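You operate a simulated robot arm through the tools that you are given. There is no shell and no other tool.

You run a simulated robot arm. Do the job below in one go: nothing can be reset, and whatever is moved stays where it is left.

## Task
Put things in order on the top of the packing bench. At the end: the blue plug stands on top of the black loupe; the green driver stands where the cream maple ticket with a wooden foot stood; the orange driver is in the grey straps bin; the cream maple ticket with a wooden foot stands where the blue plug stood; whatever was shut is shut again. Leave all else as you found it, and nothing knocked over.

Only the result counts: the job must be done as asked and must still hold three seconds after the hand-in. Knocking over, shifting, dropping, spilling or breaking anything else fails it.

## Robot
A 5-joint arm with a two-finger parallel gripper, fixed in place. Base frame: the origin is at the foot of the arm, x ahead of it, y to its left, z up; the work surface is at about z = 0. Lengths are in cm, angles in degrees, forces in N, time in s.
With the tool pointing down near the work surface it reaches from about 26 to 60 cm from the base axis. Its first joint turns from -66.0 to 66.0 degrees. The tool tilts only in the upright plane through the base axis and itself; it spins freely about its own axis. Payload 1.57 kg.
The tool frame sits at the grasp point between the pads (the TCP): z along the fingers, y along the line on which they close. The tips reach 3 cm beyond it. Largest opening 8 cm; finger width 1.7, thickness 1.2; the body of the gripper, 4 by 8.2 cm, starts 8 cm behind the TCP.
Orientation is told as [roll, pitch, yaw] about the base's x, y, z axes, in that order, counted from this pose: with the fingers straight down and closing along the base's y, the tool's x points along the base's -x, its y along +y and its z along -z.

## Interface
- The arm moves only by the tool drive_tool. Its arguments are lists of equal length, an entry for each row: "dp": the shift along the base's x, y, z in cm, a list of three; "delta_rot": the turn, a rotation vector about the base's x, y, z in degrees, a list of three; "fingers": the opening in per cent of the stroke, from 0 (shut) to 100 (fully open). In form: {"dp": [[dx, dy, dz], ...], "delta_rot": [[rx, ry, rz], ...], "fingers": [fingers, ...]}. A call has 1 to 20 rows; each row is the pose to reach, as a shift and turn from the pose commanded when the call began. A row lasts 0.2 s, in which the tool goes at most 5 cm and 8.6 degrees; a call with a longer step from one row to the next is refused whole, and so is a gripper value outside its range. Where a pose cannot be reached the arm comes as near as it can. A force on the tool above 40 N (or 10 N above the force at the start of the call, whichever is more), or a blocked arm, ends the call early, and 0.2 s more pass. Each finger travels about 15.3 cm/s and halts on what it meets, pressing with about 23 N; the grip force reading is that of the motor and also rises with nothing between the fingers. The clock runs only during rows and for 0.2 s after the last one: add rows that repeat a pose to give the fingers time. The reply holds the time, the measured pose of the TCP, the force on the tool along the base axes, the opening and the grip force, in the units named above and with some noise, with the torque about the TCP (base axes, N m) and any sound that the robot's microphone picked up, and new pictures: "views" is both (left out), scene, wrist or none.
- Cameras (640 x 400 px; columns grow to the right, rows downward): "scene" is fixed at [3.79, 38.64, 54.07]; the picture's right is [-0.79, -0.62, 0.00], its down [-0.26, 0.33, -0.91] and it looks along [0.56, -0.71, -0.42] (base axes); focal length 252 px, centre (320, 200). "wrist" rides on the gripper at [7.2, -0.7, -12.2] in the tool frame; the picture's right is [0.09, 1.00, 0.00], its down [-0.84, 0.08, -0.54] and it looks along [-0.54, 0.05, 0.84] (tool axes); focal length 238 px, centre (320, 200).
- point_at(camera, pixels): for up to 12 pixels [column, row] of the newest picture of that camera ("zoom" is the newest enlarged one), the place [x, y, z] in the base frame of the surface seen there, good to about 0.2 cm. No time passes.
- enlarge(camera, box): a new picture of the part [left, top, right, bottom] of that camera's present view, enlarged. No time passes.
- sign_off(): hands the job in; it is judged then, once.

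Leave the gripper open and the arm clear of the work at the hand-in unless told otherwise.

The tools are called after "Call:" as a command line: name --argument value ..., lists and objects as JSON in quotes. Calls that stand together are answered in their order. drive_tool: Moves the arm, as the interface text tells. Its arguments: {"type":"object","properties":{"dp":{"type":"array","items":{"type":"array","items":{"type":"number"}}},"delta_rot":{"type":"array","items":{"type":"array","items":{"type":"number"}}},"fingers":{"type":"array","items":{"type":"number"}},"views":{"type":"string","enum":["both","scene","wrist","none"]}},"required":["dp","delta_rot","fingers"]} The other tools are called the same way: point_at (camera, pixels) gives the place of the surface under pixels of a picture; enlarge (camera, box) takes an enlarged picture of a part of a camera's view; sign_off () hands the job in.

At the start:

```text
time: 0.0
ee_pos: [34.23, -11.43, 39.68]
tcp_rot: [0.1, 0.0, 0.0]
ft_force: [0.0, -0.6, 0.1]
torque: [-0.01, -0.01, -0.01]
width: 7.99
grasp_force: 0.2
```

scene: 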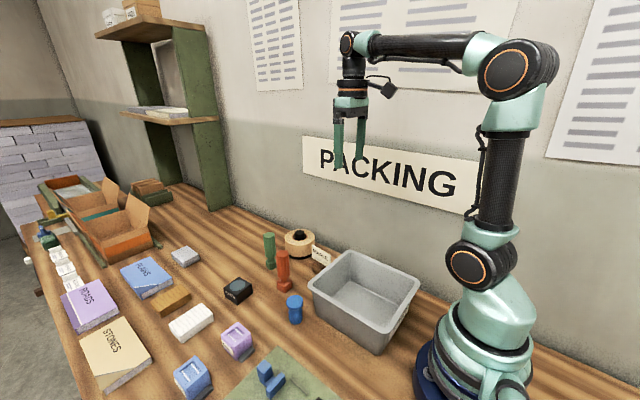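
wrist: 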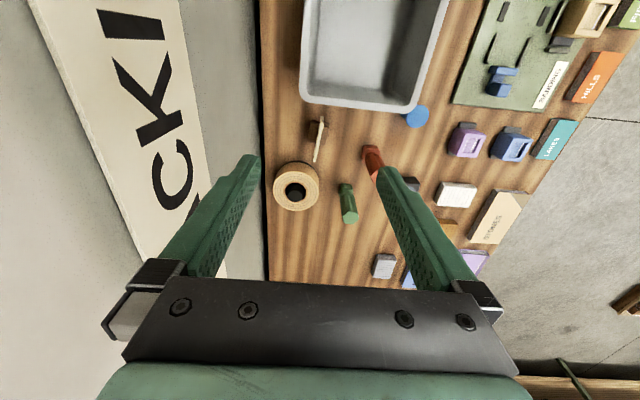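

I see a green driver near (270,250), an orange one near (284,270), a blue plug at (295,308), a black loupe at (238,290), a ticket near (320,256) and a grey bin at (365,300). I will enlarge both views to check each one.

Call:
enlarge --camera "scene" --box '[200, 210, 440, 360]'

Call:
enlarge --camera "wrist" --box '[260, 0, 640, 240]'

```text
2.67 times, centred on (320, 285) of scene
```

zoom: 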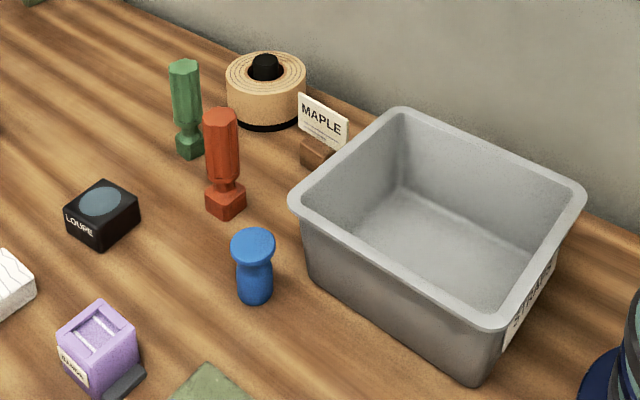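

```text
1.67 times, centred on (450, 120) of wrist
```

zoom: 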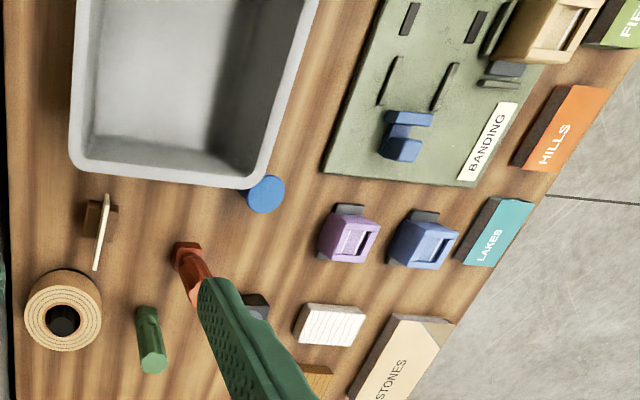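

The wrist view is partly hidden by a finger, so I will enlarge the scene again closer in. Then I will read places in that zoomed picture.

Call:
enlarge --camera "scene" --box '[216, 220, 344, 300]'

```text
5.00 times, centred on (280, 260) of scene
```

zoom: 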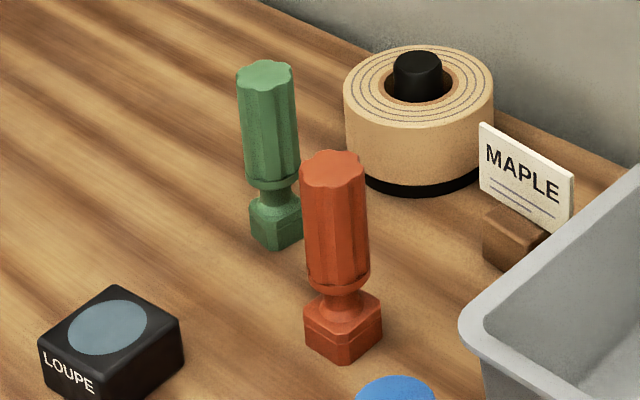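

I will read places on the green driver's top (265,70), its foot, the orange driver's top (332,165) and foot, the loupe's top (107,328), the ticket's card and foot, the tape, and the bin's corner.

Call:
point_at --camera "zoom" --pixels '[[265, 70], [272, 215], [278, 245], [332, 165], [338, 310], [342, 345], [107, 328], [525, 180], [515, 220], [500, 245], [572, 190], [482, 140]]'

Call:
point_at --camera "scene" --pixels '[[295, 299], [295, 306], [295, 315], [295, 322], [313, 283], [350, 254], [415, 284], [378, 345], [365, 300], [340, 275], [299, 240], [275, 370]]'

```text
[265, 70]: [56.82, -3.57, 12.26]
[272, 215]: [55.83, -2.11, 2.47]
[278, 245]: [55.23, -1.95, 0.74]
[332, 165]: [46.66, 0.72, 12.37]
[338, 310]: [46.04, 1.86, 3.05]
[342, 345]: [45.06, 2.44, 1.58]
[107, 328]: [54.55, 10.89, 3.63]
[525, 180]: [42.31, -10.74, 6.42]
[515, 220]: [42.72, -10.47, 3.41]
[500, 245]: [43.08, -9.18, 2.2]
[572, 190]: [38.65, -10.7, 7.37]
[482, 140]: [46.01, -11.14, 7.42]
```

```text
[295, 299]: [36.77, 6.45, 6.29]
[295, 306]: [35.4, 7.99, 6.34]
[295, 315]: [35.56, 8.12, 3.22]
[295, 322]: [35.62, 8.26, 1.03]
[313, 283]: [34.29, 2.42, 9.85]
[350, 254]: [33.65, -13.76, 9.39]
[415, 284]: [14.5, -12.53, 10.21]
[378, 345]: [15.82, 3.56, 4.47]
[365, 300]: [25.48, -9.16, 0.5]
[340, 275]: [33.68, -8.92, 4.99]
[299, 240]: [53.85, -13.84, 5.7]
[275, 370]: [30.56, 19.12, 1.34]
```

All the targets are located roughly. The drivers are about 12.3 tall, the plug 6.3, the loupe top is at 3.6 and the bin rim at about 10. Nothing tall is in the way, so I will move high over the middle of the work for a top view.

Call:
drive_tool --dp '[[1.2, 3, -2], [2.4, 6, -4], [3.6, 9, -6], [4.8, 12, -8], [5.5, 14.4, -10], [5.5, 14.4, -10]]' --delta_rot '[[0, 0, 0], [0, 0, 0], [0, 0, 0], [0, 0, 0], [0, 0, 0], [0, 0, 0]]' --fingers '[100, 100, 100, 100, 100, 100]' --views "both"

```text
time: 1.4
ee_pos: [39.81, 2.84, 29.37]
tcp_rot: [0.0, 0.0, 0.0]
ft_force: [0.1, -0.2, -0.5]
torque: [-0.03, -0.03, -0.02]
width: 7.99
grasp_force: 0.0
```

scene: 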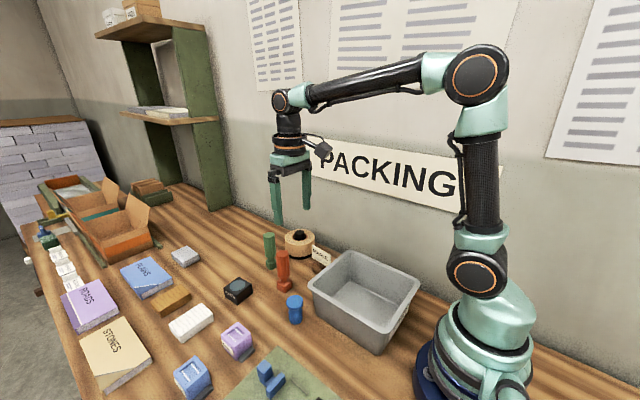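
wrist: 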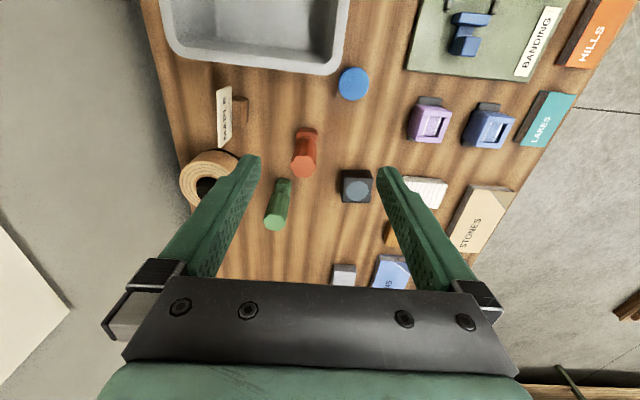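

The wrist view shows everything now: plug at (353,84), orange at (304,155), green at (278,205), loupe at (357,187), ticket at (228,115). I will enlarge it for precise readings.

Call:
enlarge --camera "wrist" --box '[180, 30, 468, 210]'

```text
2.22 times, centred on (324, 120) of wrist
```

zoom: 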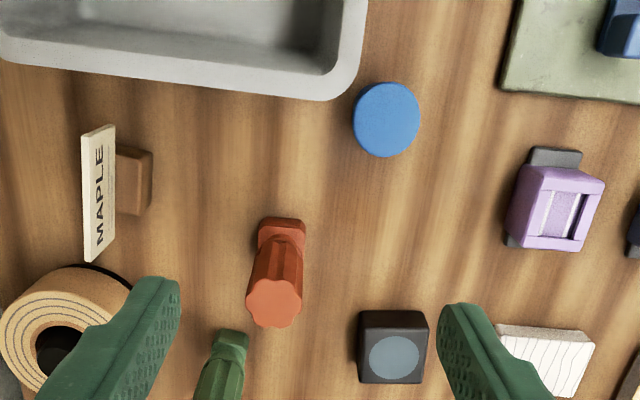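

I will read the plug head's left, right, top and bottom edges, the loupe's top corners, the ticket's foot and card, and both drivers.

Call:
point_at --camera "zoom" --pixels '[[387, 120], [357, 120], [416, 120], [387, 87], [387, 152], [362, 327], [425, 327], [422, 380], [362, 378], [395, 355], [330, 92], [355, 70]]'

Call:
point_at --camera "zoom" --pixels '[[125, 155], [148, 155], [145, 210], [122, 208], [100, 135], [100, 190], [95, 250], [274, 303], [252, 303], [297, 303], [281, 235], [220, 375]]'

```text
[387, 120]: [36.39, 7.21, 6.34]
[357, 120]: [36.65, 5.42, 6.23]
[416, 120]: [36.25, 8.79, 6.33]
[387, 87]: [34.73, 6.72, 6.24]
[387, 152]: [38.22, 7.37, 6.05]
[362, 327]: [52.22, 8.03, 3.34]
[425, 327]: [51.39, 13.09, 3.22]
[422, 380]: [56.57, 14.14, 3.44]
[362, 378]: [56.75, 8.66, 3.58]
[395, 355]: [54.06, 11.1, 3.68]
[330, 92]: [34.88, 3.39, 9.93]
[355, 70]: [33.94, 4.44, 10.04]
```

```text
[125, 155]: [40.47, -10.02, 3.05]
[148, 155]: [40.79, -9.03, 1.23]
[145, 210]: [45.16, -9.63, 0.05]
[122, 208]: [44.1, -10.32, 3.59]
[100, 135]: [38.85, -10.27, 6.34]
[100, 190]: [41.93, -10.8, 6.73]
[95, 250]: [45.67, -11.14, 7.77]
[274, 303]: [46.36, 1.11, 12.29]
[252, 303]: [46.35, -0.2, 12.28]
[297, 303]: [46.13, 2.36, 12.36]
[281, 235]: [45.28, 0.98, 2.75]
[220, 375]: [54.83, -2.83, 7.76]
```

Plug centre is about (36.45, 7.15) with head radius 1.7, loupe centre about (54.2, 11.0). The bin's corner is near (35, 4.4). I will turn the tool 60° so the fingers close clear of the bin, and come down to hover over the plug with a partial opening.

Call:
drive_tool --dp '[[-0.5, 0.6, -1.5], [-1, 1.2, -3], [-1.5, 1.8, -5], [-2, 2.5, -7], [-2.5, 3.2, -9], [-3, 3.9, -11], [-3.3, 4.3, -13], [-3.36, 4.31, -14.4], [-3.36, 4.31, -14.4]]' --delta_rot '[[0, 0, 7.5], [0, 0, 15], [0, 0, 22.5], [0, 0, 30], [0, 0, 37.5], [0, 0, 45], [0, 0, 52.5], [0, 0, 60], [0, 0, 60]]' --fingers '[75, 75, 75, 75, 75, 75, 75, 75, 75]' --views "both"

```text
time: 3.4
ee_pos: [36.43, 7.11, 14.95]
tcp_rot: [0.0, 0.1, 60.1]
ft_force: [0.3, 0.4, -0.5]
torque: [-0.03, -0.04, -0.02]
width: 6.02
grasp_force: 0.0
```

scene: 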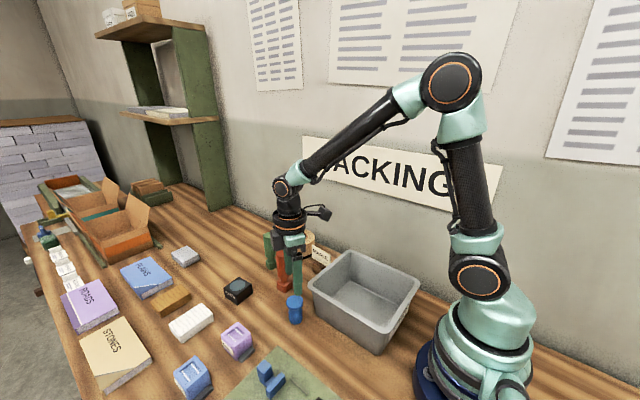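
wrist: 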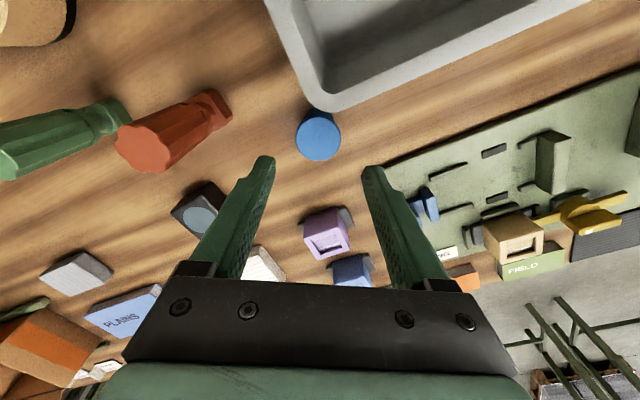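

The plug head is at (318,136), below and between the fingers. I will re-read its centre and edges from this nearer view before going down.

Call:
point_at --camera "wrist" --pixels '[[318, 137], [299, 137], [337, 137], [318, 117], [318, 157], [335, 107], [190, 218], [225, 225], [198, 220]]'

Call:
enlarge --camera "scene" --box '[264, 270, 328, 330]'

```text
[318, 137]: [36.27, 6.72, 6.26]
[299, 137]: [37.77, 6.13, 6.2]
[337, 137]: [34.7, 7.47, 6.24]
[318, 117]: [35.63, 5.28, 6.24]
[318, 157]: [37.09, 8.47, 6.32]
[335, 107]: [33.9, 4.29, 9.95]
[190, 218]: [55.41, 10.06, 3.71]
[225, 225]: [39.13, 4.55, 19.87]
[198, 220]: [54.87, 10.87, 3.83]
```

```text
6.67 times, centred on (296, 300) of scene
```

zoom: 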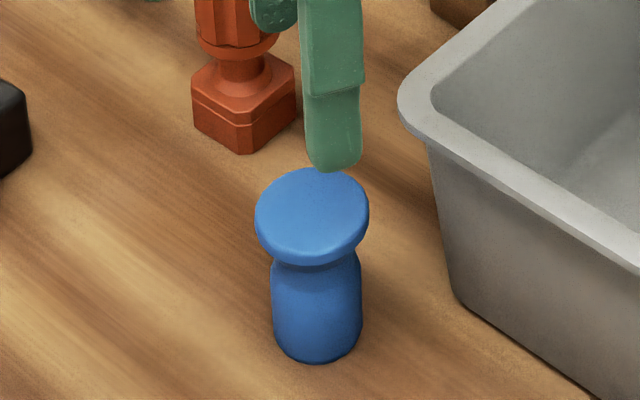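

From this view the plug centre reads (36.3, 6.85), so the average with the earlier reading is (36.4, 7.0). I will go straight down so the TCP is at z about 5.2, level with the head, with the tips at 2.2.

Call:
drive_tool --dp '[[-0.05, -0.1, -2.5], [-0.05, -0.1, -5], [-0.05, -0.1, -7], [-0.05, -0.1, -8.5], [-0.05, -0.1, -9.7], [-0.05, -0.1, -9.7]]' --delta_rot '[[0, 0, 0], [0, 0, 0], [0, 0, 0], [0, 0, 0], [0, 0, 0], [0, 0, 0]]' --fingers '[75, 75, 75, 75, 75, 75]' --views "both"

```text
time: 4.8
ee_pos: [36.47, 7.21, 5.46]
tcp_rot: [0.0, 0.0, 60.0]
ft_force: [-0.3, -1.3, -0.1]
torque: [-0.04, 0.01, -0.03]
width: 6.01
grasp_force: 0.1
```

scene: 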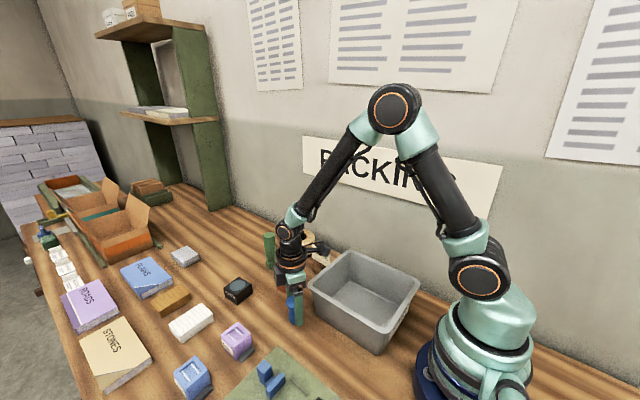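
wrist: 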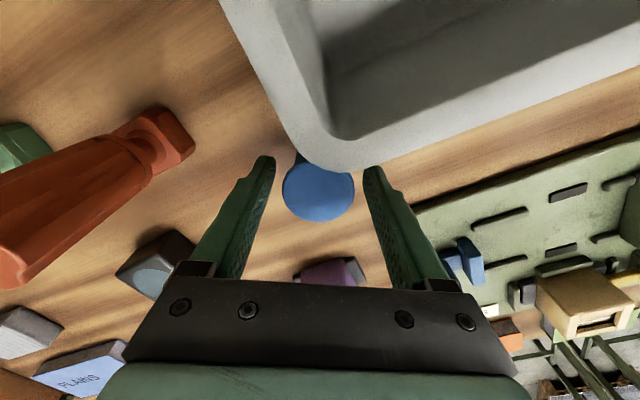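

The plug head sits centred between the fingers at (318,190), and there is no contact force. I will close the fingers and give them time.

Call:
drive_tool --dp '[[0, 0, 0], [0, 0, 0], [0, 0, 0]]' --delta_rot '[[0, 0, 0], [0, 0, 0], [0, 0, 0]]' --fingers '[20, 20, 20]' --views "wrist"

```text
time: 5.6
ee_pos: [36.49, 7.18, 5.57]
tcp_rot: [-0.1, 0.1, 60.0]
ft_force: [0.5, 0.1, -0.4]
torque: [0.03, 0.01, 0.05]
width: 4.05
grasp_force: 23.0
```

wrist: 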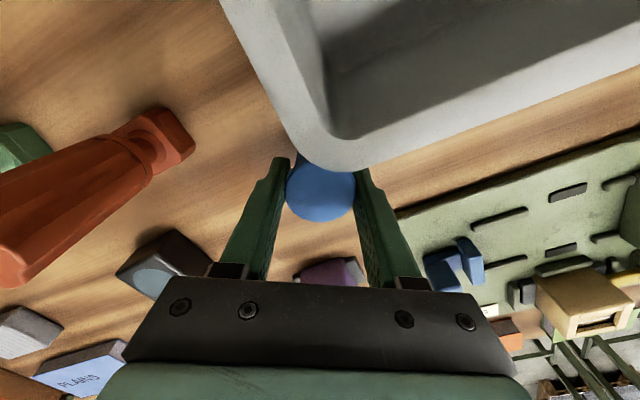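

The grip holds at width 4.05 with 23 N, so the plug is held. I will lift straight up, first gently, to well above the drivers.

Call:
drive_tool --dp '[[0, 0, 0.7], [0, 0, 2], [0, 0, 5], [0, 0, 9], [0, 0, 13], [0, 0, 16], [0, 0, 16]]' --delta_rot '[[0, 0, 0], [0, 0, 0], [0, 0, 0], [0, 0, 0], [0, 0, 0], [0, 0, 0], [0, 0, 0]]' --fingers '[20, 20, 20, 20, 20, 20, 20]' --views "both"

```text
time: 7.2
ee_pos: [36.69, 7.17, 21.62]
tcp_rot: [0.0, 0.0, 60.0]
ft_force: [-0.3, 0.1, -0.3]
torque: [0.0, 0.02, 0.0]
width: 4.0
grasp_force: 23.3
```

scene: 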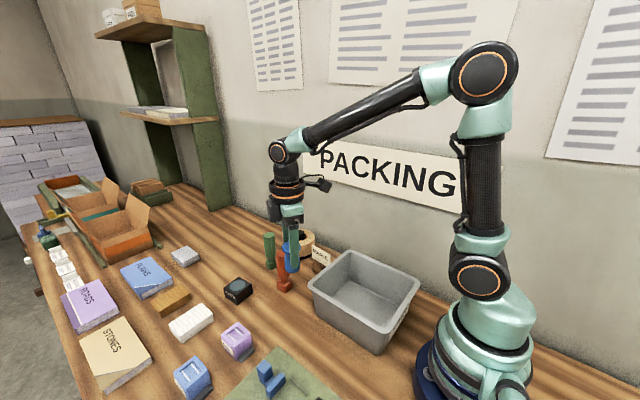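
wrist: 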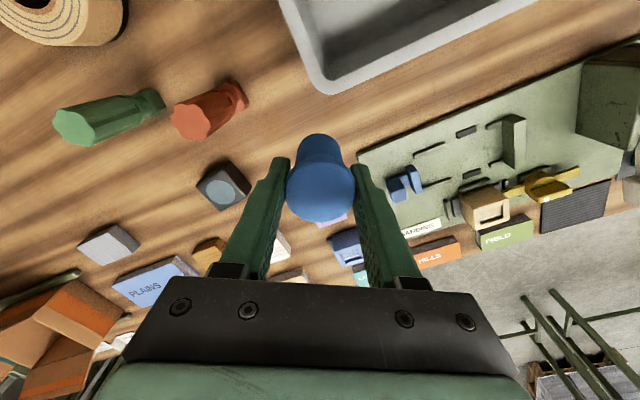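

The plug is lifted and hangs straight. Before going to the loupe at (225,186), I will enlarge it to fix its centre.

Call:
enlarge --camera "wrist" --box '[185, 155, 265, 205]'

Call:
enlarge --camera "scene" --box '[206, 265, 270, 305]'

```text
8.00 times, centred on (225, 180) of wrist
```

zoom: 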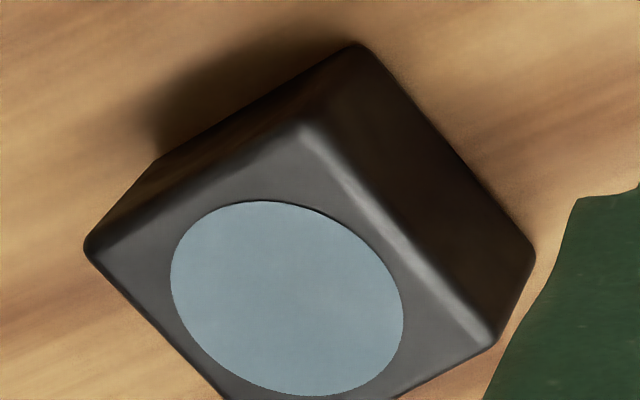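

```text
10.00 times, centred on (238, 285) of scene
```

zoom: 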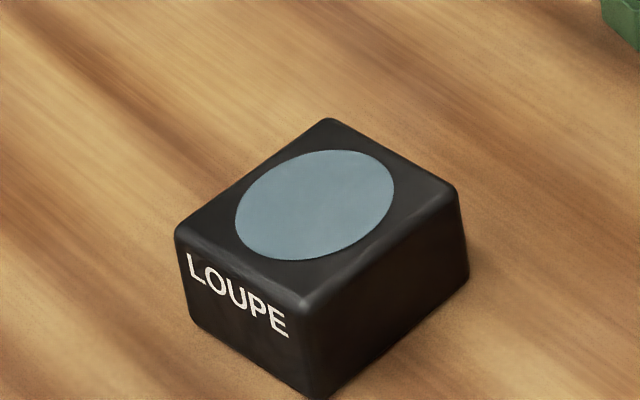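

In this zoomed scene picture the lens centre is (315,205), with the top corners at (330,120), (457,190), (305,305) and (178,232). I will read them.

Call:
point_at --camera "zoom" --pixels '[[315, 205], [330, 125], [450, 190], [305, 297], [185, 230], [236, 225], [393, 185], [330, 151], [300, 259]]'

Call:
point_at --camera "wrist" --pixels '[[221, 192], [221, 186], [228, 196], [213, 190], [223, 172], [246, 197]]'

```text
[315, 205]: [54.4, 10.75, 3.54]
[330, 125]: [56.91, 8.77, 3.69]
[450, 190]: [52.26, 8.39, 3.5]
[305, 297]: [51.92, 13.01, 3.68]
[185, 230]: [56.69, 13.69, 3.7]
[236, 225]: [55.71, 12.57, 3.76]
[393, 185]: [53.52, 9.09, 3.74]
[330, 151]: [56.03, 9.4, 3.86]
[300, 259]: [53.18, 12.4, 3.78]
```

```text
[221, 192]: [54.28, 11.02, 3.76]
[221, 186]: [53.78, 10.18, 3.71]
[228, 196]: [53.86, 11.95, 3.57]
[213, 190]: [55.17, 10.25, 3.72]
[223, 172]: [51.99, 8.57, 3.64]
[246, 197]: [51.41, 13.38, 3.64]
```

Lens centre is about (54.4, 10.9), top at z 3.7. I will carry the plug over there at TCP z about 16, which keeps the hand above the drivers, then look.

Call:
drive_tool --dp '[[2.5, 0.5, -1], [5.5, 1.2, -2.2], [9, 1.9, -3.5], [12.5, 2.6, -4.6], [15.5, 3.3, -5.3], [17.7, 3.73, -5.6], [17.7, 3.73, -5.6]]' --delta_rot '[[0, 0, 0], [0, 0, 0], [0, 0, 0], [0, 0, 0], [0, 0, 0], [0, 0, 0], [0, 0, 0]]' --fingers '[20, 20, 20, 20, 20, 20, 20]' --views "both"

```text
time: 8.8
ee_pos: [54.31, 10.74, 16.02]
tcp_rot: [0.1, 0.1, 60.0]
ft_force: [-0.4, -0.3, -0.8]
torque: [0.01, 0.0, -0.03]
width: 4.06
grasp_force: 22.7
```

scene: 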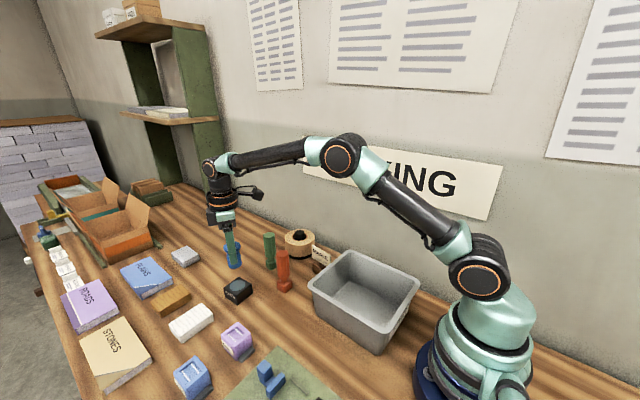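
wrist: 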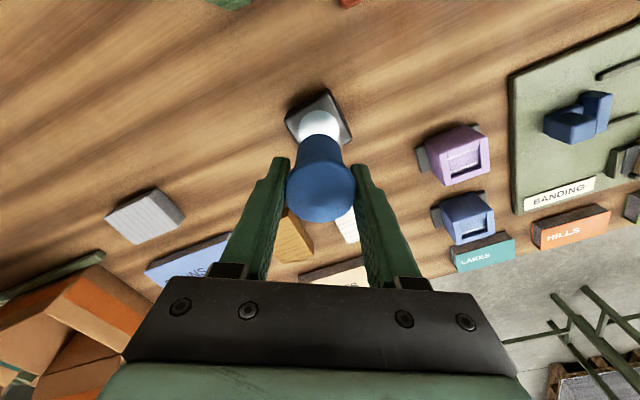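

The plug is over the loupe, whose lens shows at (320,125). I will check where the plug head sits relative to the TCP so I can centre it well.

Call:
point_at --camera "wrist" --pixels '[[321, 192], [321, 170], [321, 216], [295, 192], [349, 192], [312, 118], [330, 118]]'

Call:
enlarge --camera "scene" --box '[198, 210, 278, 310]'

```text
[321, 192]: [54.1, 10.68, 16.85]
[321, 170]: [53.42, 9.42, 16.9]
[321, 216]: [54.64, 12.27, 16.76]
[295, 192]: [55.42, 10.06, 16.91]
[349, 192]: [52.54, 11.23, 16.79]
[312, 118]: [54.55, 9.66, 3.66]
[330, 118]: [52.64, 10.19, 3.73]
```

```text
4.00 times, centred on (238, 260) of scene
```

zoom: 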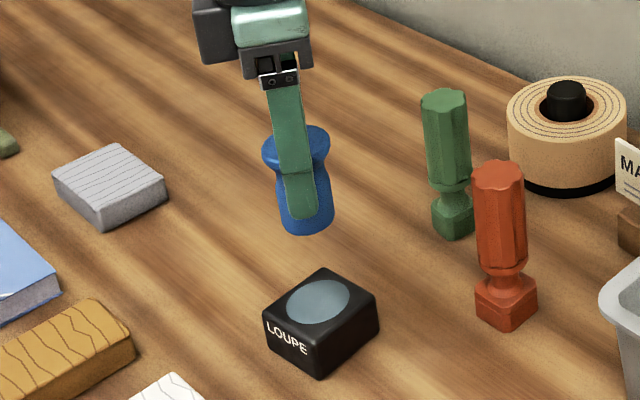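

Head centre is about (54.05, 10.75) and its bottom is at about 10.55. I will shift by (+0.3, +0.15) and come down 6.3, to half a centimetre above the loupe.

Call:
drive_tool --dp '[[0.3, 0.15, -1.5], [0.3, 0.15, -3.5], [0.3, 0.15, -5], [0.3, 0.15, -6], [0.3, 0.15, -6.3], [0.3, 0.15, -6.3]]' --delta_rot '[[0, 0, 0], [0, 0, 0], [0, 0, 0], [0, 0, 0], [0, 0, 0], [0, 0, 0]]' --fingers '[20, 20, 20, 20, 20, 20]' --views "both"

Call:
enlarge --camera "scene" --box '[206, 250, 270, 310]'

```text
time: 10.2
ee_pos: [54.52, 11.07, 9.63]
tcp_rot: [0.0, 0.0, 60.0]
ft_force: [-0.8, 0.4, -0.6]
torque: [-0.02, -0.05, -0.01]
width: 4.02
grasp_force: 22.4
```

scene: 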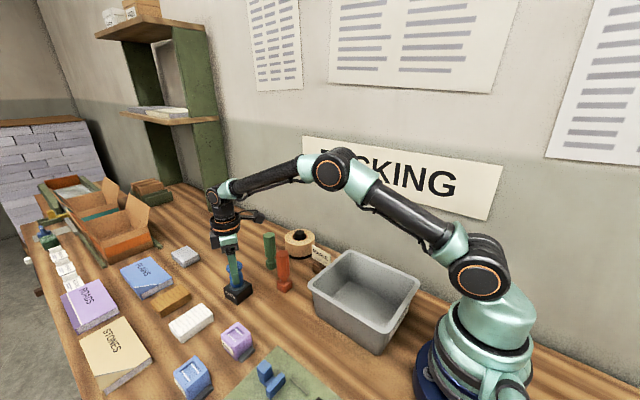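
wrist: 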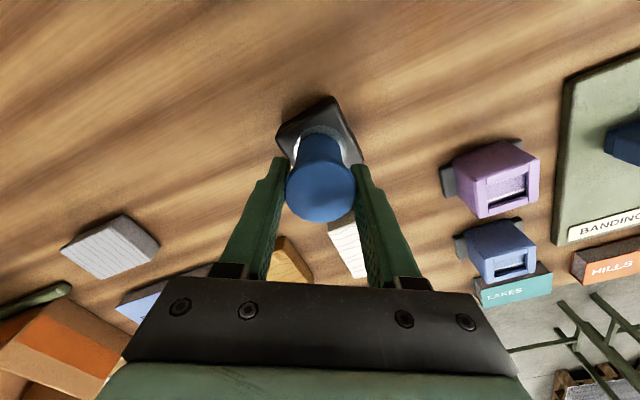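

```text
6.67 times, centred on (238, 280) of scene
```

zoom: 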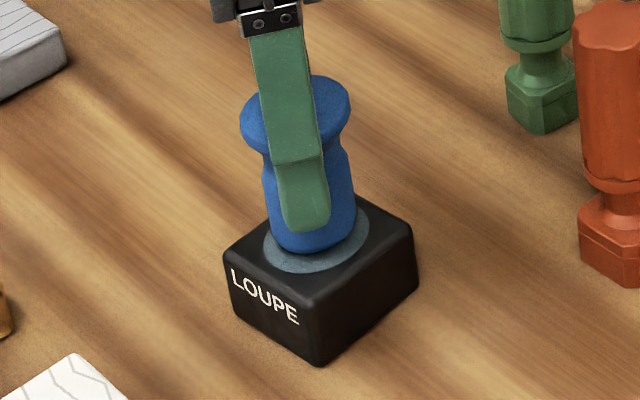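

The plug hovers just above the lens and looks centred. By my figures about 0.45 is left. I will lower in small steps and watch the force.

Call:
drive_tool --dp '[[0, 0, -0.1], [0, 0, -0.2], [0, 0, -0.3], [0, 0, -0.4], [0, 0, -0.4]]' --delta_rot '[[0, 0, 0], [0, 0, 0], [0, 0, 0], [0, 0, 0], [0, 0, 0]]' --fingers '[20, 20, 20, 20, 20]' --views "wrist"

Call:
enlarge --camera "scene" --box '[206, 250, 270, 310]'

```text
time: 11.4
ee_pos: [54.5, 11.04, 9.1]
tcp_rot: [0.0, 0.0, 59.9]
ft_force: [0.1, -0.1, -0.8]
torque: [-0.01, 0.03, 0.01]
width: 4.03
grasp_force: 23.1
```

wrist: 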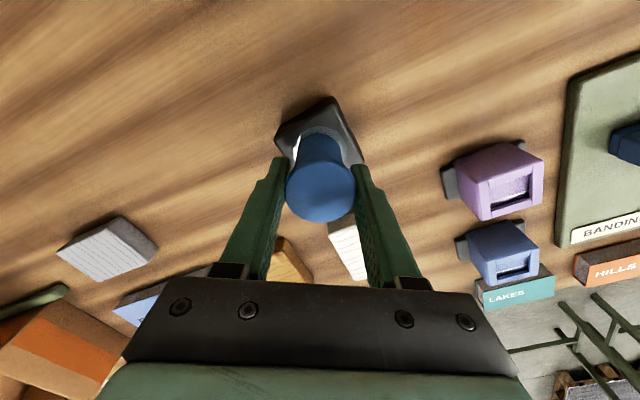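

```text
6.67 times, centred on (238, 280) of scene
```

zoom: 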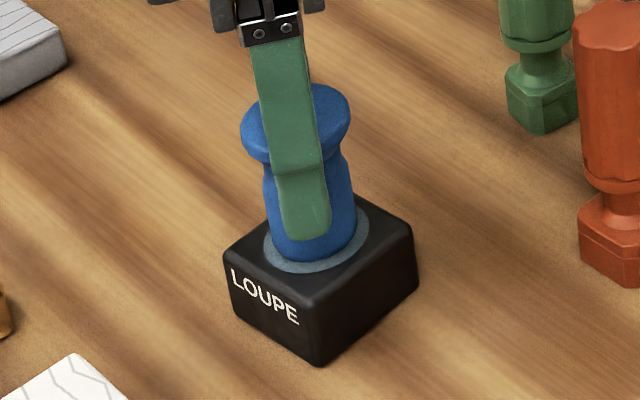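

There is no contact force yet and the plug's foot is nearly centred in the lens. I will lower a bit more in finer steps.

Call:
drive_tool --dp '[[0, 0, -0.07], [0, 0, -0.14], [0, 0, -0.2], [0, 0, -0.2]]' --delta_rot '[[0, 0, 0], [0, 0, 0], [0, 0, 0], [0, 0, 0]]' --fingers '[20, 20, 20, 20]' --views "none"

Call:
enlarge --camera "scene" --box '[206, 250, 270, 310]'

```text
time: 12.4
ee_pos: [54.56, 11.01, 9.01]
tcp_rot: [-0.2, -0.2, 60.0]
ft_force: [2.0, 2.9, 14.8]
torque: [0.26, 0.11, -0.04]
width: 4.04
grasp_force: 22.8
```

```text
6.67 times, centred on (238, 280) of scene
```

zoom: 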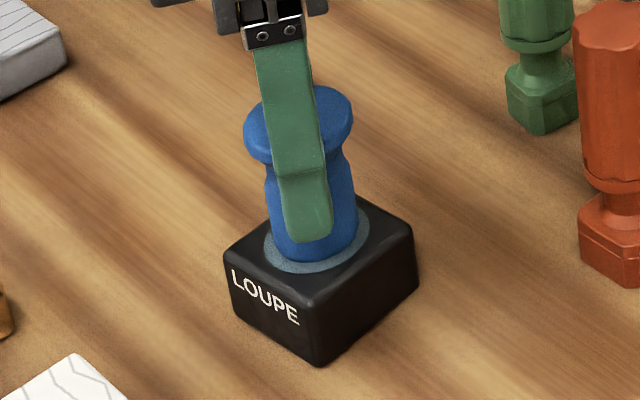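

Now there is contact: 14.8 N upward. The loupe has not moved in the picture. I will back off 0.1 to unload, then open the fingers gradually.

Call:
drive_tool --dp '[[0, 0, 0.1], [0, 0, 0.1], [0, 0, 0.1], [0, 0, 0.1], [0, 0, 0.1], [0, 0, 0.1]]' --delta_rot '[[0, 0, 0], [0, 0, 0], [0, 0, 0], [0, 0, 0], [0, 0, 0], [0, 0, 0]]' --fingers '[20, 20, 52, 56, 66, 75]' --views "both"

Call:
enlarge --camera "scene" --box '[206, 250, 270, 310]'

```text
time: 13.8
ee_pos: [54.48, 11.12, 9.0]
tcp_rot: [0.1, -0.1, 60.0]
ft_force: [0.8, -0.2, 0.1]
torque: [-0.04, 0.0, -0.03]
width: 6.02
grasp_force: 0.1
```

scene: 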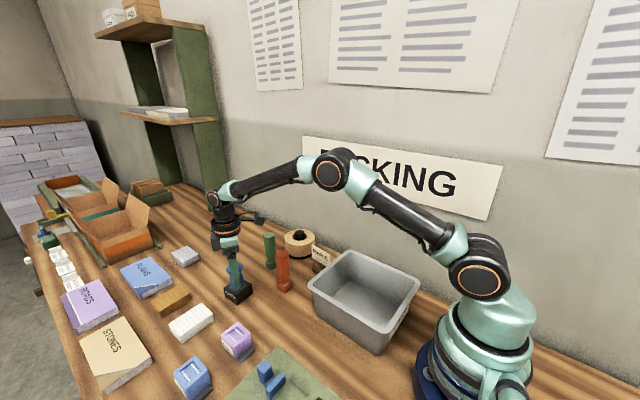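
wrist: 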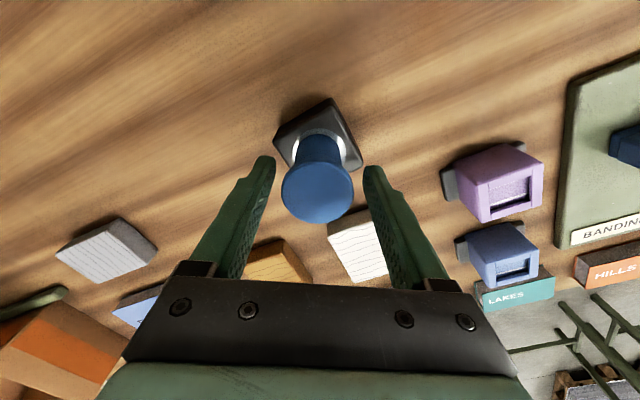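

```text
6.67 times, centred on (238, 280) of scene
```

zoom: 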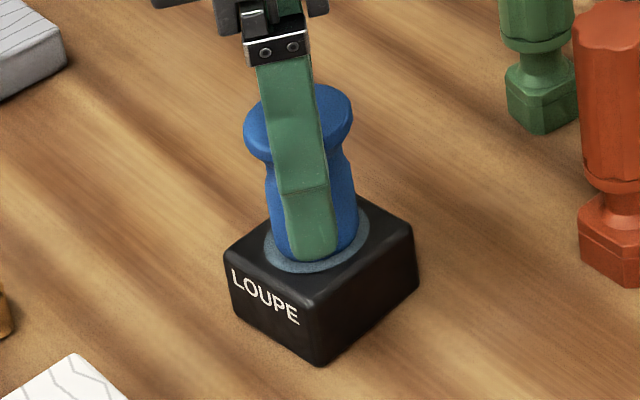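

The plug stands free on the loupe and the fingers are open around it. I will rise straight up to z 21, then swing over to the ticket while turning the tool back to about -7°, the card's direction.

Call:
drive_tool --dp '[[0, 0, 1.5], [0, 0, 4], [0, 0, 8], [0, 0, 12], [-1.4, -2.4, 12], [-2.9, -5, 12], [-4.4, -7.8, 12], [-5.9, -10.6, 12], [-7.4, -13.4, 12], [-8.9, -16.2, 12], [-10.4, -19, 12], [-11.9, -21.5, 12], [-11.9, -21.5, 12]]' --delta_rot '[[0, 0, 0], [0, 0, 0], [0, 0, 0], [0, 0, 0], [0, 0, -8], [0, 0, -16], [0, 0, -24.5], [0, 0, -33], [0, 0, -41.5], [0, 0, -50], [0, 0, -58.5], [0, 0, -67], [0, 0, -67]]' --fingers '[75, 75, 75, 75, 75, 75, 75, 75, 75, 75, 75, 75, 75]' --views "both"

Call:
enlarge --camera "wrist" --box '[240, 60, 400, 220]'

Call:
enlarge --camera "scene" --box '[206, 220, 366, 320]'

```text
time: 16.6
ee_pos: [42.38, -10.4, 21.18]
tcp_rot: [0.0, -0.1, -7.1]
ft_force: [0.1, 0.7, -0.2]
torque: [0.02, 0.01, 0.01]
width: 6.02
grasp_force: 0.2
```

scene: 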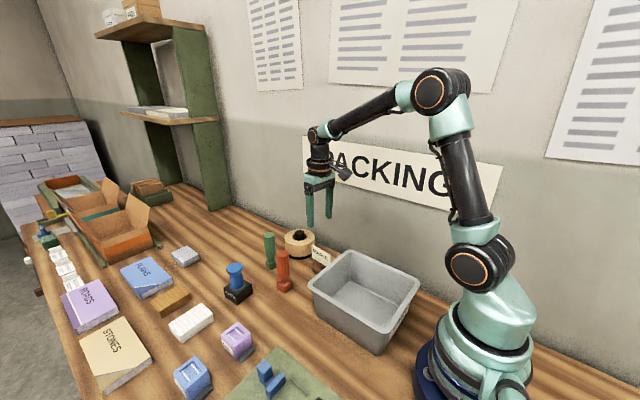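
wrist: 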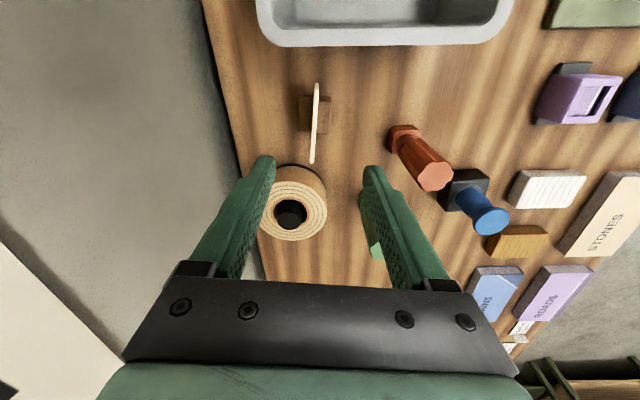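

```text
2.50 times, centred on (320, 140) of wrist
```

zoom: 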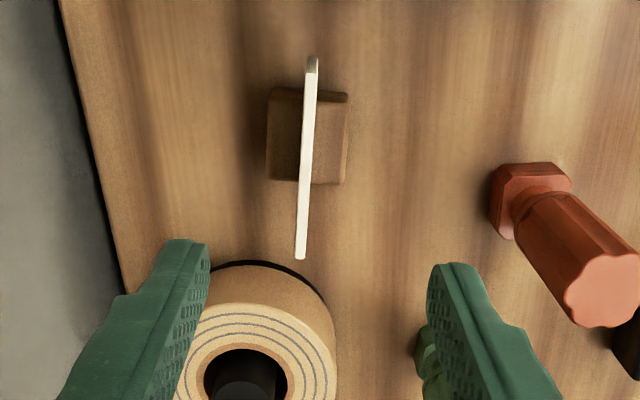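

```text
4.00 times, centred on (286, 270) of scene
```

zoom: 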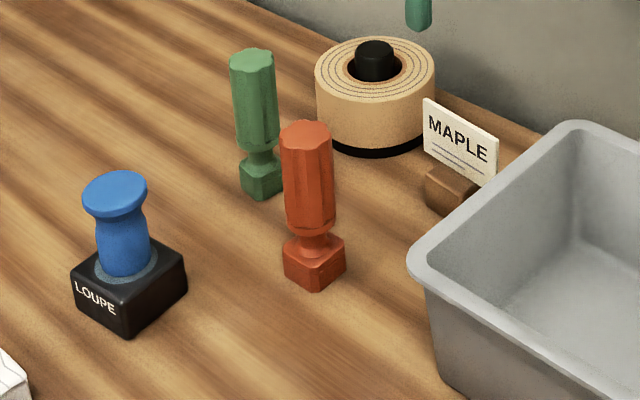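

The plug stands well. In this wrist view the ticket's card runs from (317,85) to (312,162), and its foot's corners are near (300,97), (331,98), (330,133) and (299,131). I will read these, plus the tape and the bench edge.

Call:
point_at --camera "wrist" --pixels '[[317, 88], [315, 122], [312, 160], [301, 98], [329, 99], [329, 131], [300, 130], [303, 115], [326, 115], [268, 210], [322, 205], [225, 130]]'

Call:
point_at --camera "zoom" --pixels '[[428, 104], [460, 130], [496, 138], [445, 185], [430, 180], [460, 210], [376, 50], [376, 95], [320, 100], [120, 192], [480, 60], [600, 160]]'

```text
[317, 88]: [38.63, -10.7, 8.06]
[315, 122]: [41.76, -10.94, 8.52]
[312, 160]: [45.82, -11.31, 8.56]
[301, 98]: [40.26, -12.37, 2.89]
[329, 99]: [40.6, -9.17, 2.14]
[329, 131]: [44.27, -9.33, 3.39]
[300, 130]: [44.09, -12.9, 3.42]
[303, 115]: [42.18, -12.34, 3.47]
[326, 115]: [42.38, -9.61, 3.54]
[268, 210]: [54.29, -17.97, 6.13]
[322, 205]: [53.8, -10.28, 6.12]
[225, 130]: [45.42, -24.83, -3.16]
```

```text
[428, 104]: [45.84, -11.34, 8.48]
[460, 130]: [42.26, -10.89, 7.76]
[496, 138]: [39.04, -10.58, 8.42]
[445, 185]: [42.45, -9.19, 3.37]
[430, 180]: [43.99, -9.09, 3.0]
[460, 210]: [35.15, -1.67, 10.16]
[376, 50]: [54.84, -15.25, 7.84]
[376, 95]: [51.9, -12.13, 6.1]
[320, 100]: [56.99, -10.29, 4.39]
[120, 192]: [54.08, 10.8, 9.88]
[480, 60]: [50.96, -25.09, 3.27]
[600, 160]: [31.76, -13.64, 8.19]
```

Ticket centre is (42.25, -10.95), card yaw about -5°, card top 8.5 and foot top 3.5. I will come down over it with the tips just above the card and check the alignment.

Call:
drive_tool --dp '[[-0.04, -0.2, -2.5], [-0.08, -0.4, -5], [-0.13, -0.55, -7.5], [-0.13, -0.55, -8.8], [-0.13, -0.55, -8.8]]' --delta_rot '[[0, 0, 1], [0, 0, 2], [0, 0, 2], [0, 0, 2], [0, 0, 2]]' --fingers '[70, 60, 55, 55, 55]' --views "both"

Call:
enlarge --camera "wrist" --box '[240, 80, 400, 240]'

```text
time: 17.8
ee_pos: [42.62, -10.85, 12.29]
tcp_rot: [0.0, 0.0, -5.0]
ft_force: [0.1, -0.7, -0.6]
torque: [-0.03, 0.01, 0.0]
width: 4.4
grasp_force: 0.1
```

scene: 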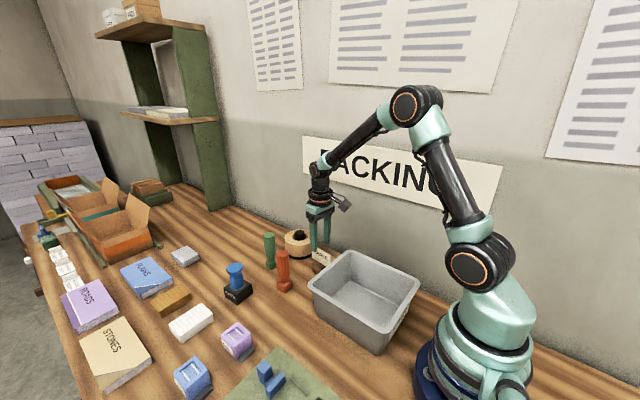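
wrist: 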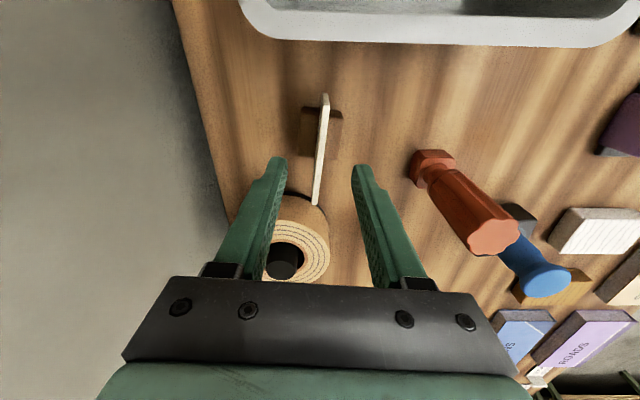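

```text
2.50 times, centred on (320, 160) of wrist
```

zoom: 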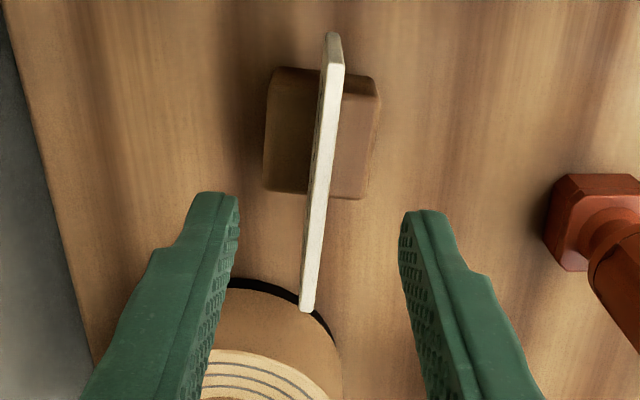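

The measured x is 42.62, so the card centre lies about 0.35 nearer the base and about 0.15 to the right-hand side (lower y). I will correct by (-0.35, -0.13) and come down so the tips stay above the foot, TCP z about 7.3.

Call:
drive_tool --dp '[[-0.35, -0.13, 0], [-0.35, -0.13, -1.5], [-0.35, -0.13, -3], [-0.35, -0.13, -4.2], [-0.35, -0.13, -4.9], [-0.35, -0.13, -4.9]]' --delta_rot '[[0, 0, 0], [0, 0, 0], [0, 0, 0], [0, 0, 0], [0, 0, 0], [0, 0, 0]]' --fingers '[55, 55, 55, 55, 55, 55]' --views "both"

Call:
enlarge --camera "scene" --box '[286, 220, 350, 280]'

Call:
enlarge --camera "wrist" --box '[240, 80, 400, 240]'

```text
time: 19.2
ee_pos: [42.07, -11.31, 7.33]
tcp_rot: [-0.1, 0.1, -5.0]
ft_force: [0.0, 0.4, -0.1]
torque: [-0.01, 0.02, -0.02]
width: 4.41
grasp_force: 0.1
```

scene: 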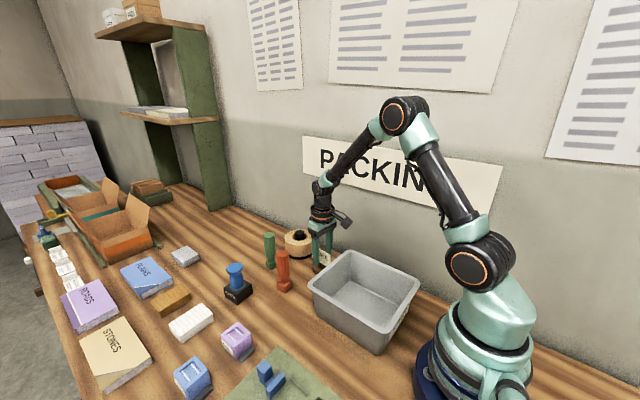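
wrist: 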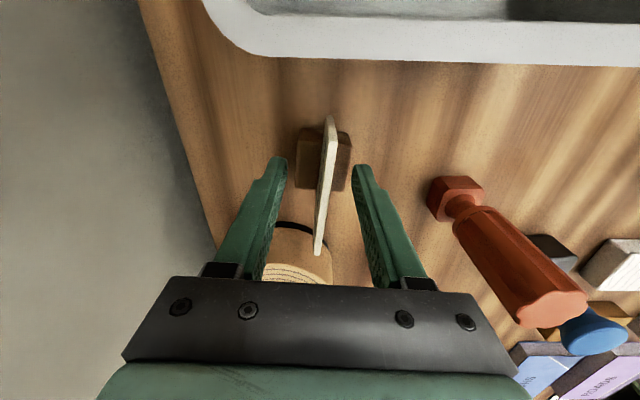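

```text
6.67 times, centred on (318, 250) of scene
```

zoom: 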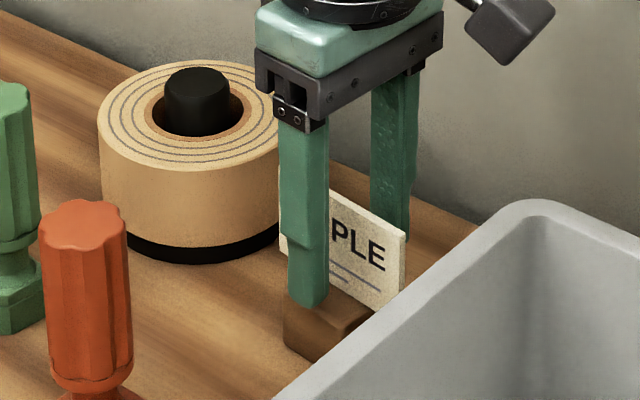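

```text
2.50 times, centred on (320, 160) of wrist
```

zoom: 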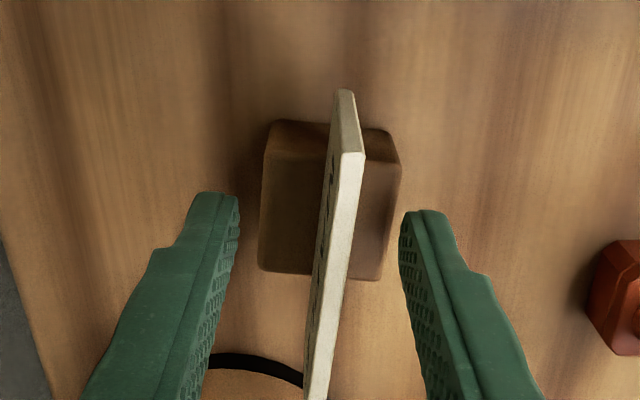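

The card now lies about 0.17 toward +y of the finger centre. I will shift +0.17 in y, check, and then close in small steps.

Call:
drive_tool --dp '[[0, 0.17, 0], [0, 0.17, 0], [0, 0.17, 0]]' --delta_rot '[[0, 0, 0], [0, 0, 0], [0, 0, 0]]' --fingers '[45, 35, 25]' --views "wrist"

Call:
enlarge --camera "wrist" --box '[240, 100, 400, 260]'

```text
time: 20.0
ee_pos: [42.03, -10.89, 7.41]
tcp_rot: [0.0, -0.1, -5.0]
ft_force: [-0.4, 0.4, 0.9]
torque: [0.01, -0.01, 0.04]
width: 2.02
grasp_force: 0.1
```

wrist: 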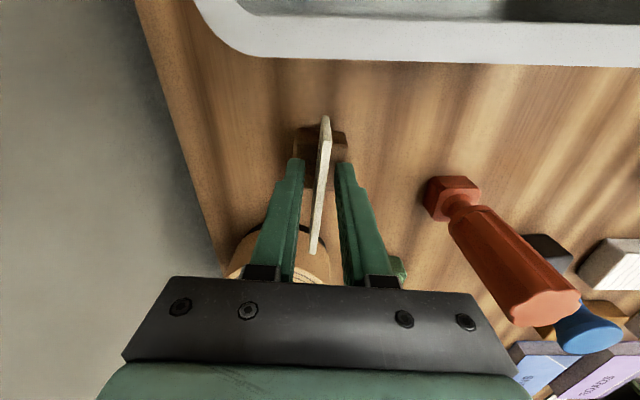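

```text
2.50 times, centred on (320, 180) of wrist
```

zoom: 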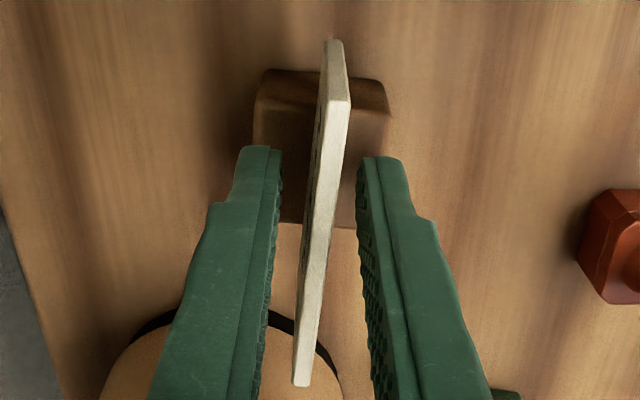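

The card is now centred between the fingers to within 0.1. I will close in small steps onto the card.

Call:
drive_tool --dp '[[0, 0, 0], [0, 0, 0], [0, 0, 0], [0, 0, 0], [0, 0, 0], [0, 0, 0]]' --delta_rot '[[0, 0, 0], [0, 0, 0], [0, 0, 0], [0, 0, 0], [0, 0, 0], [0, 0, 0]]' --fingers '[18, 12, 8, 4, 0, 0]' --views "both"

Call:
enlarge --camera "wrist" --box '[240, 100, 400, 260]'

```text
time: 21.4
ee_pos: [42.02, -10.97, 7.41]
tcp_rot: [0.0, -0.1, -5.1]
ft_force: [0.3, 0.3, 0.6]
torque: [-0.02, 0.01, 0.02]
width: 0.4
grasp_force: 23.0
```

scene: 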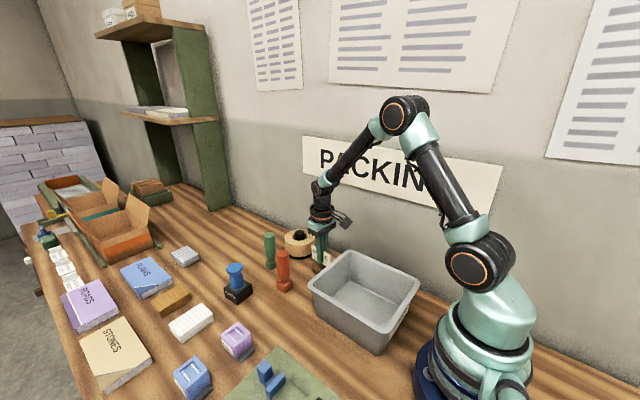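
wrist: 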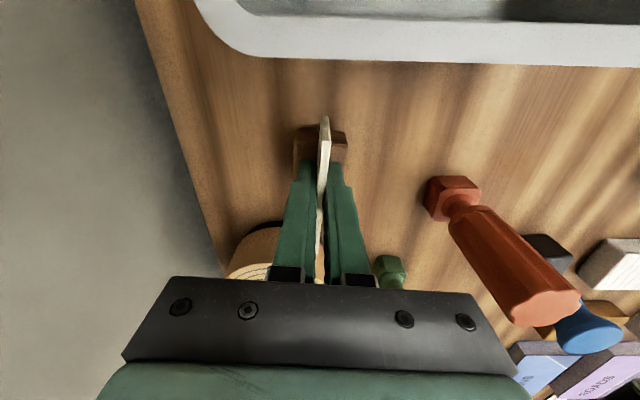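

```text
2.50 times, centred on (320, 180) of wrist
```

zoom: 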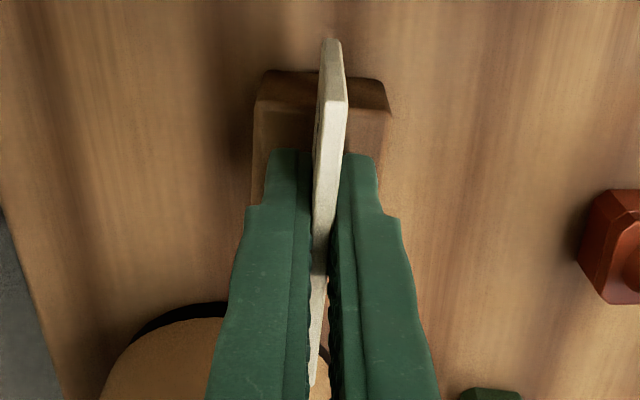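

The card is held at width 0.4 with 23 N, and the ticket centre is 0.23 beyond the TCP in x. I will lift straight up to TCP z about 21.5.

Call:
drive_tool --dp '[[0, 0, 0.6], [0, 0, 1.8], [0, 0, 4], [0, 0, 7], [0, 0, 10.5], [0, 0, 14], [0, 0, 14]]' --delta_rot '[[0, 0, 0], [0, 0, 0], [0, 0, 0], [0, 0, 0], [0, 0, 0], [0, 0, 0], [0, 0, 0]]' --fingers '[0, 0, 0, 0, 0, 0, 0]' --views "both"

Call:
point_at --camera "scene" --pixels '[[312, 287], [325, 297], [340, 309], [355, 321], [370, 333], [377, 337], [320, 320], [345, 340]]'

Call:
enlarge --camera "scene" --box '[270, 190, 350, 250]'

```text
time: 23.0
ee_pos: [42.12, -10.89, 21.45]
tcp_rot: [-0.1, 0.0, -5.0]
ft_force: [-0.9, -0.7, 0.1]
torque: [0.0, 0.01, 0.0]
width: 0.44
grasp_force: 22.3
```

scene: 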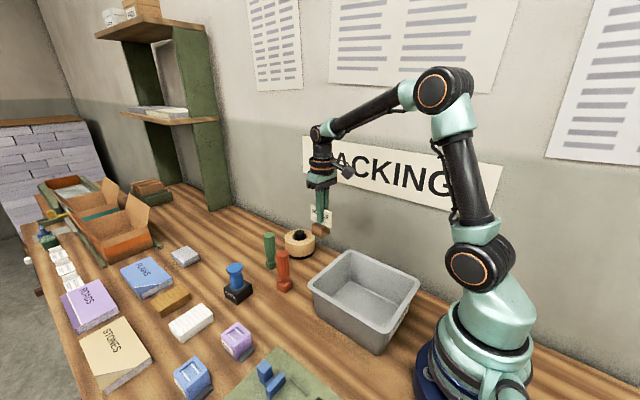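
wrist: 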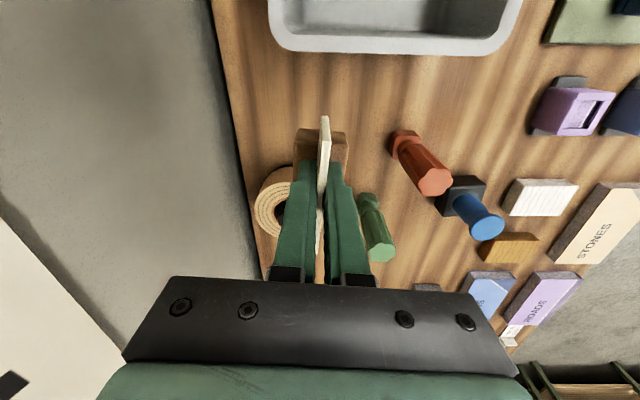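

```text
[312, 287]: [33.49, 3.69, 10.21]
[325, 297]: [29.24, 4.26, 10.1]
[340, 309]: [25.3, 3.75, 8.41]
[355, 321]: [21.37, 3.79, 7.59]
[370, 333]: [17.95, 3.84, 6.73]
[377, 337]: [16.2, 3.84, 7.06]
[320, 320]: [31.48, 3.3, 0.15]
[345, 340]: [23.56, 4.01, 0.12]
```

```text
6.67 times, centred on (310, 220) of scene
```

zoom: 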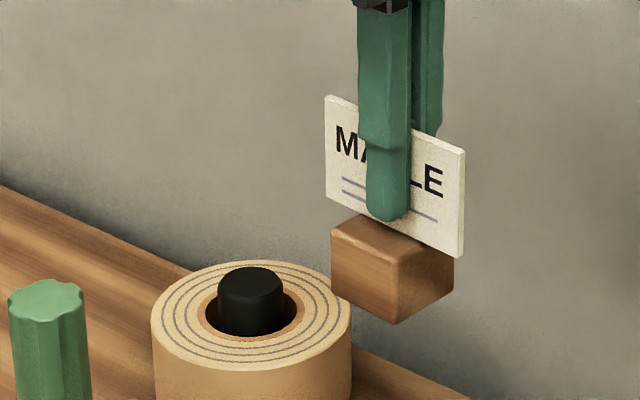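

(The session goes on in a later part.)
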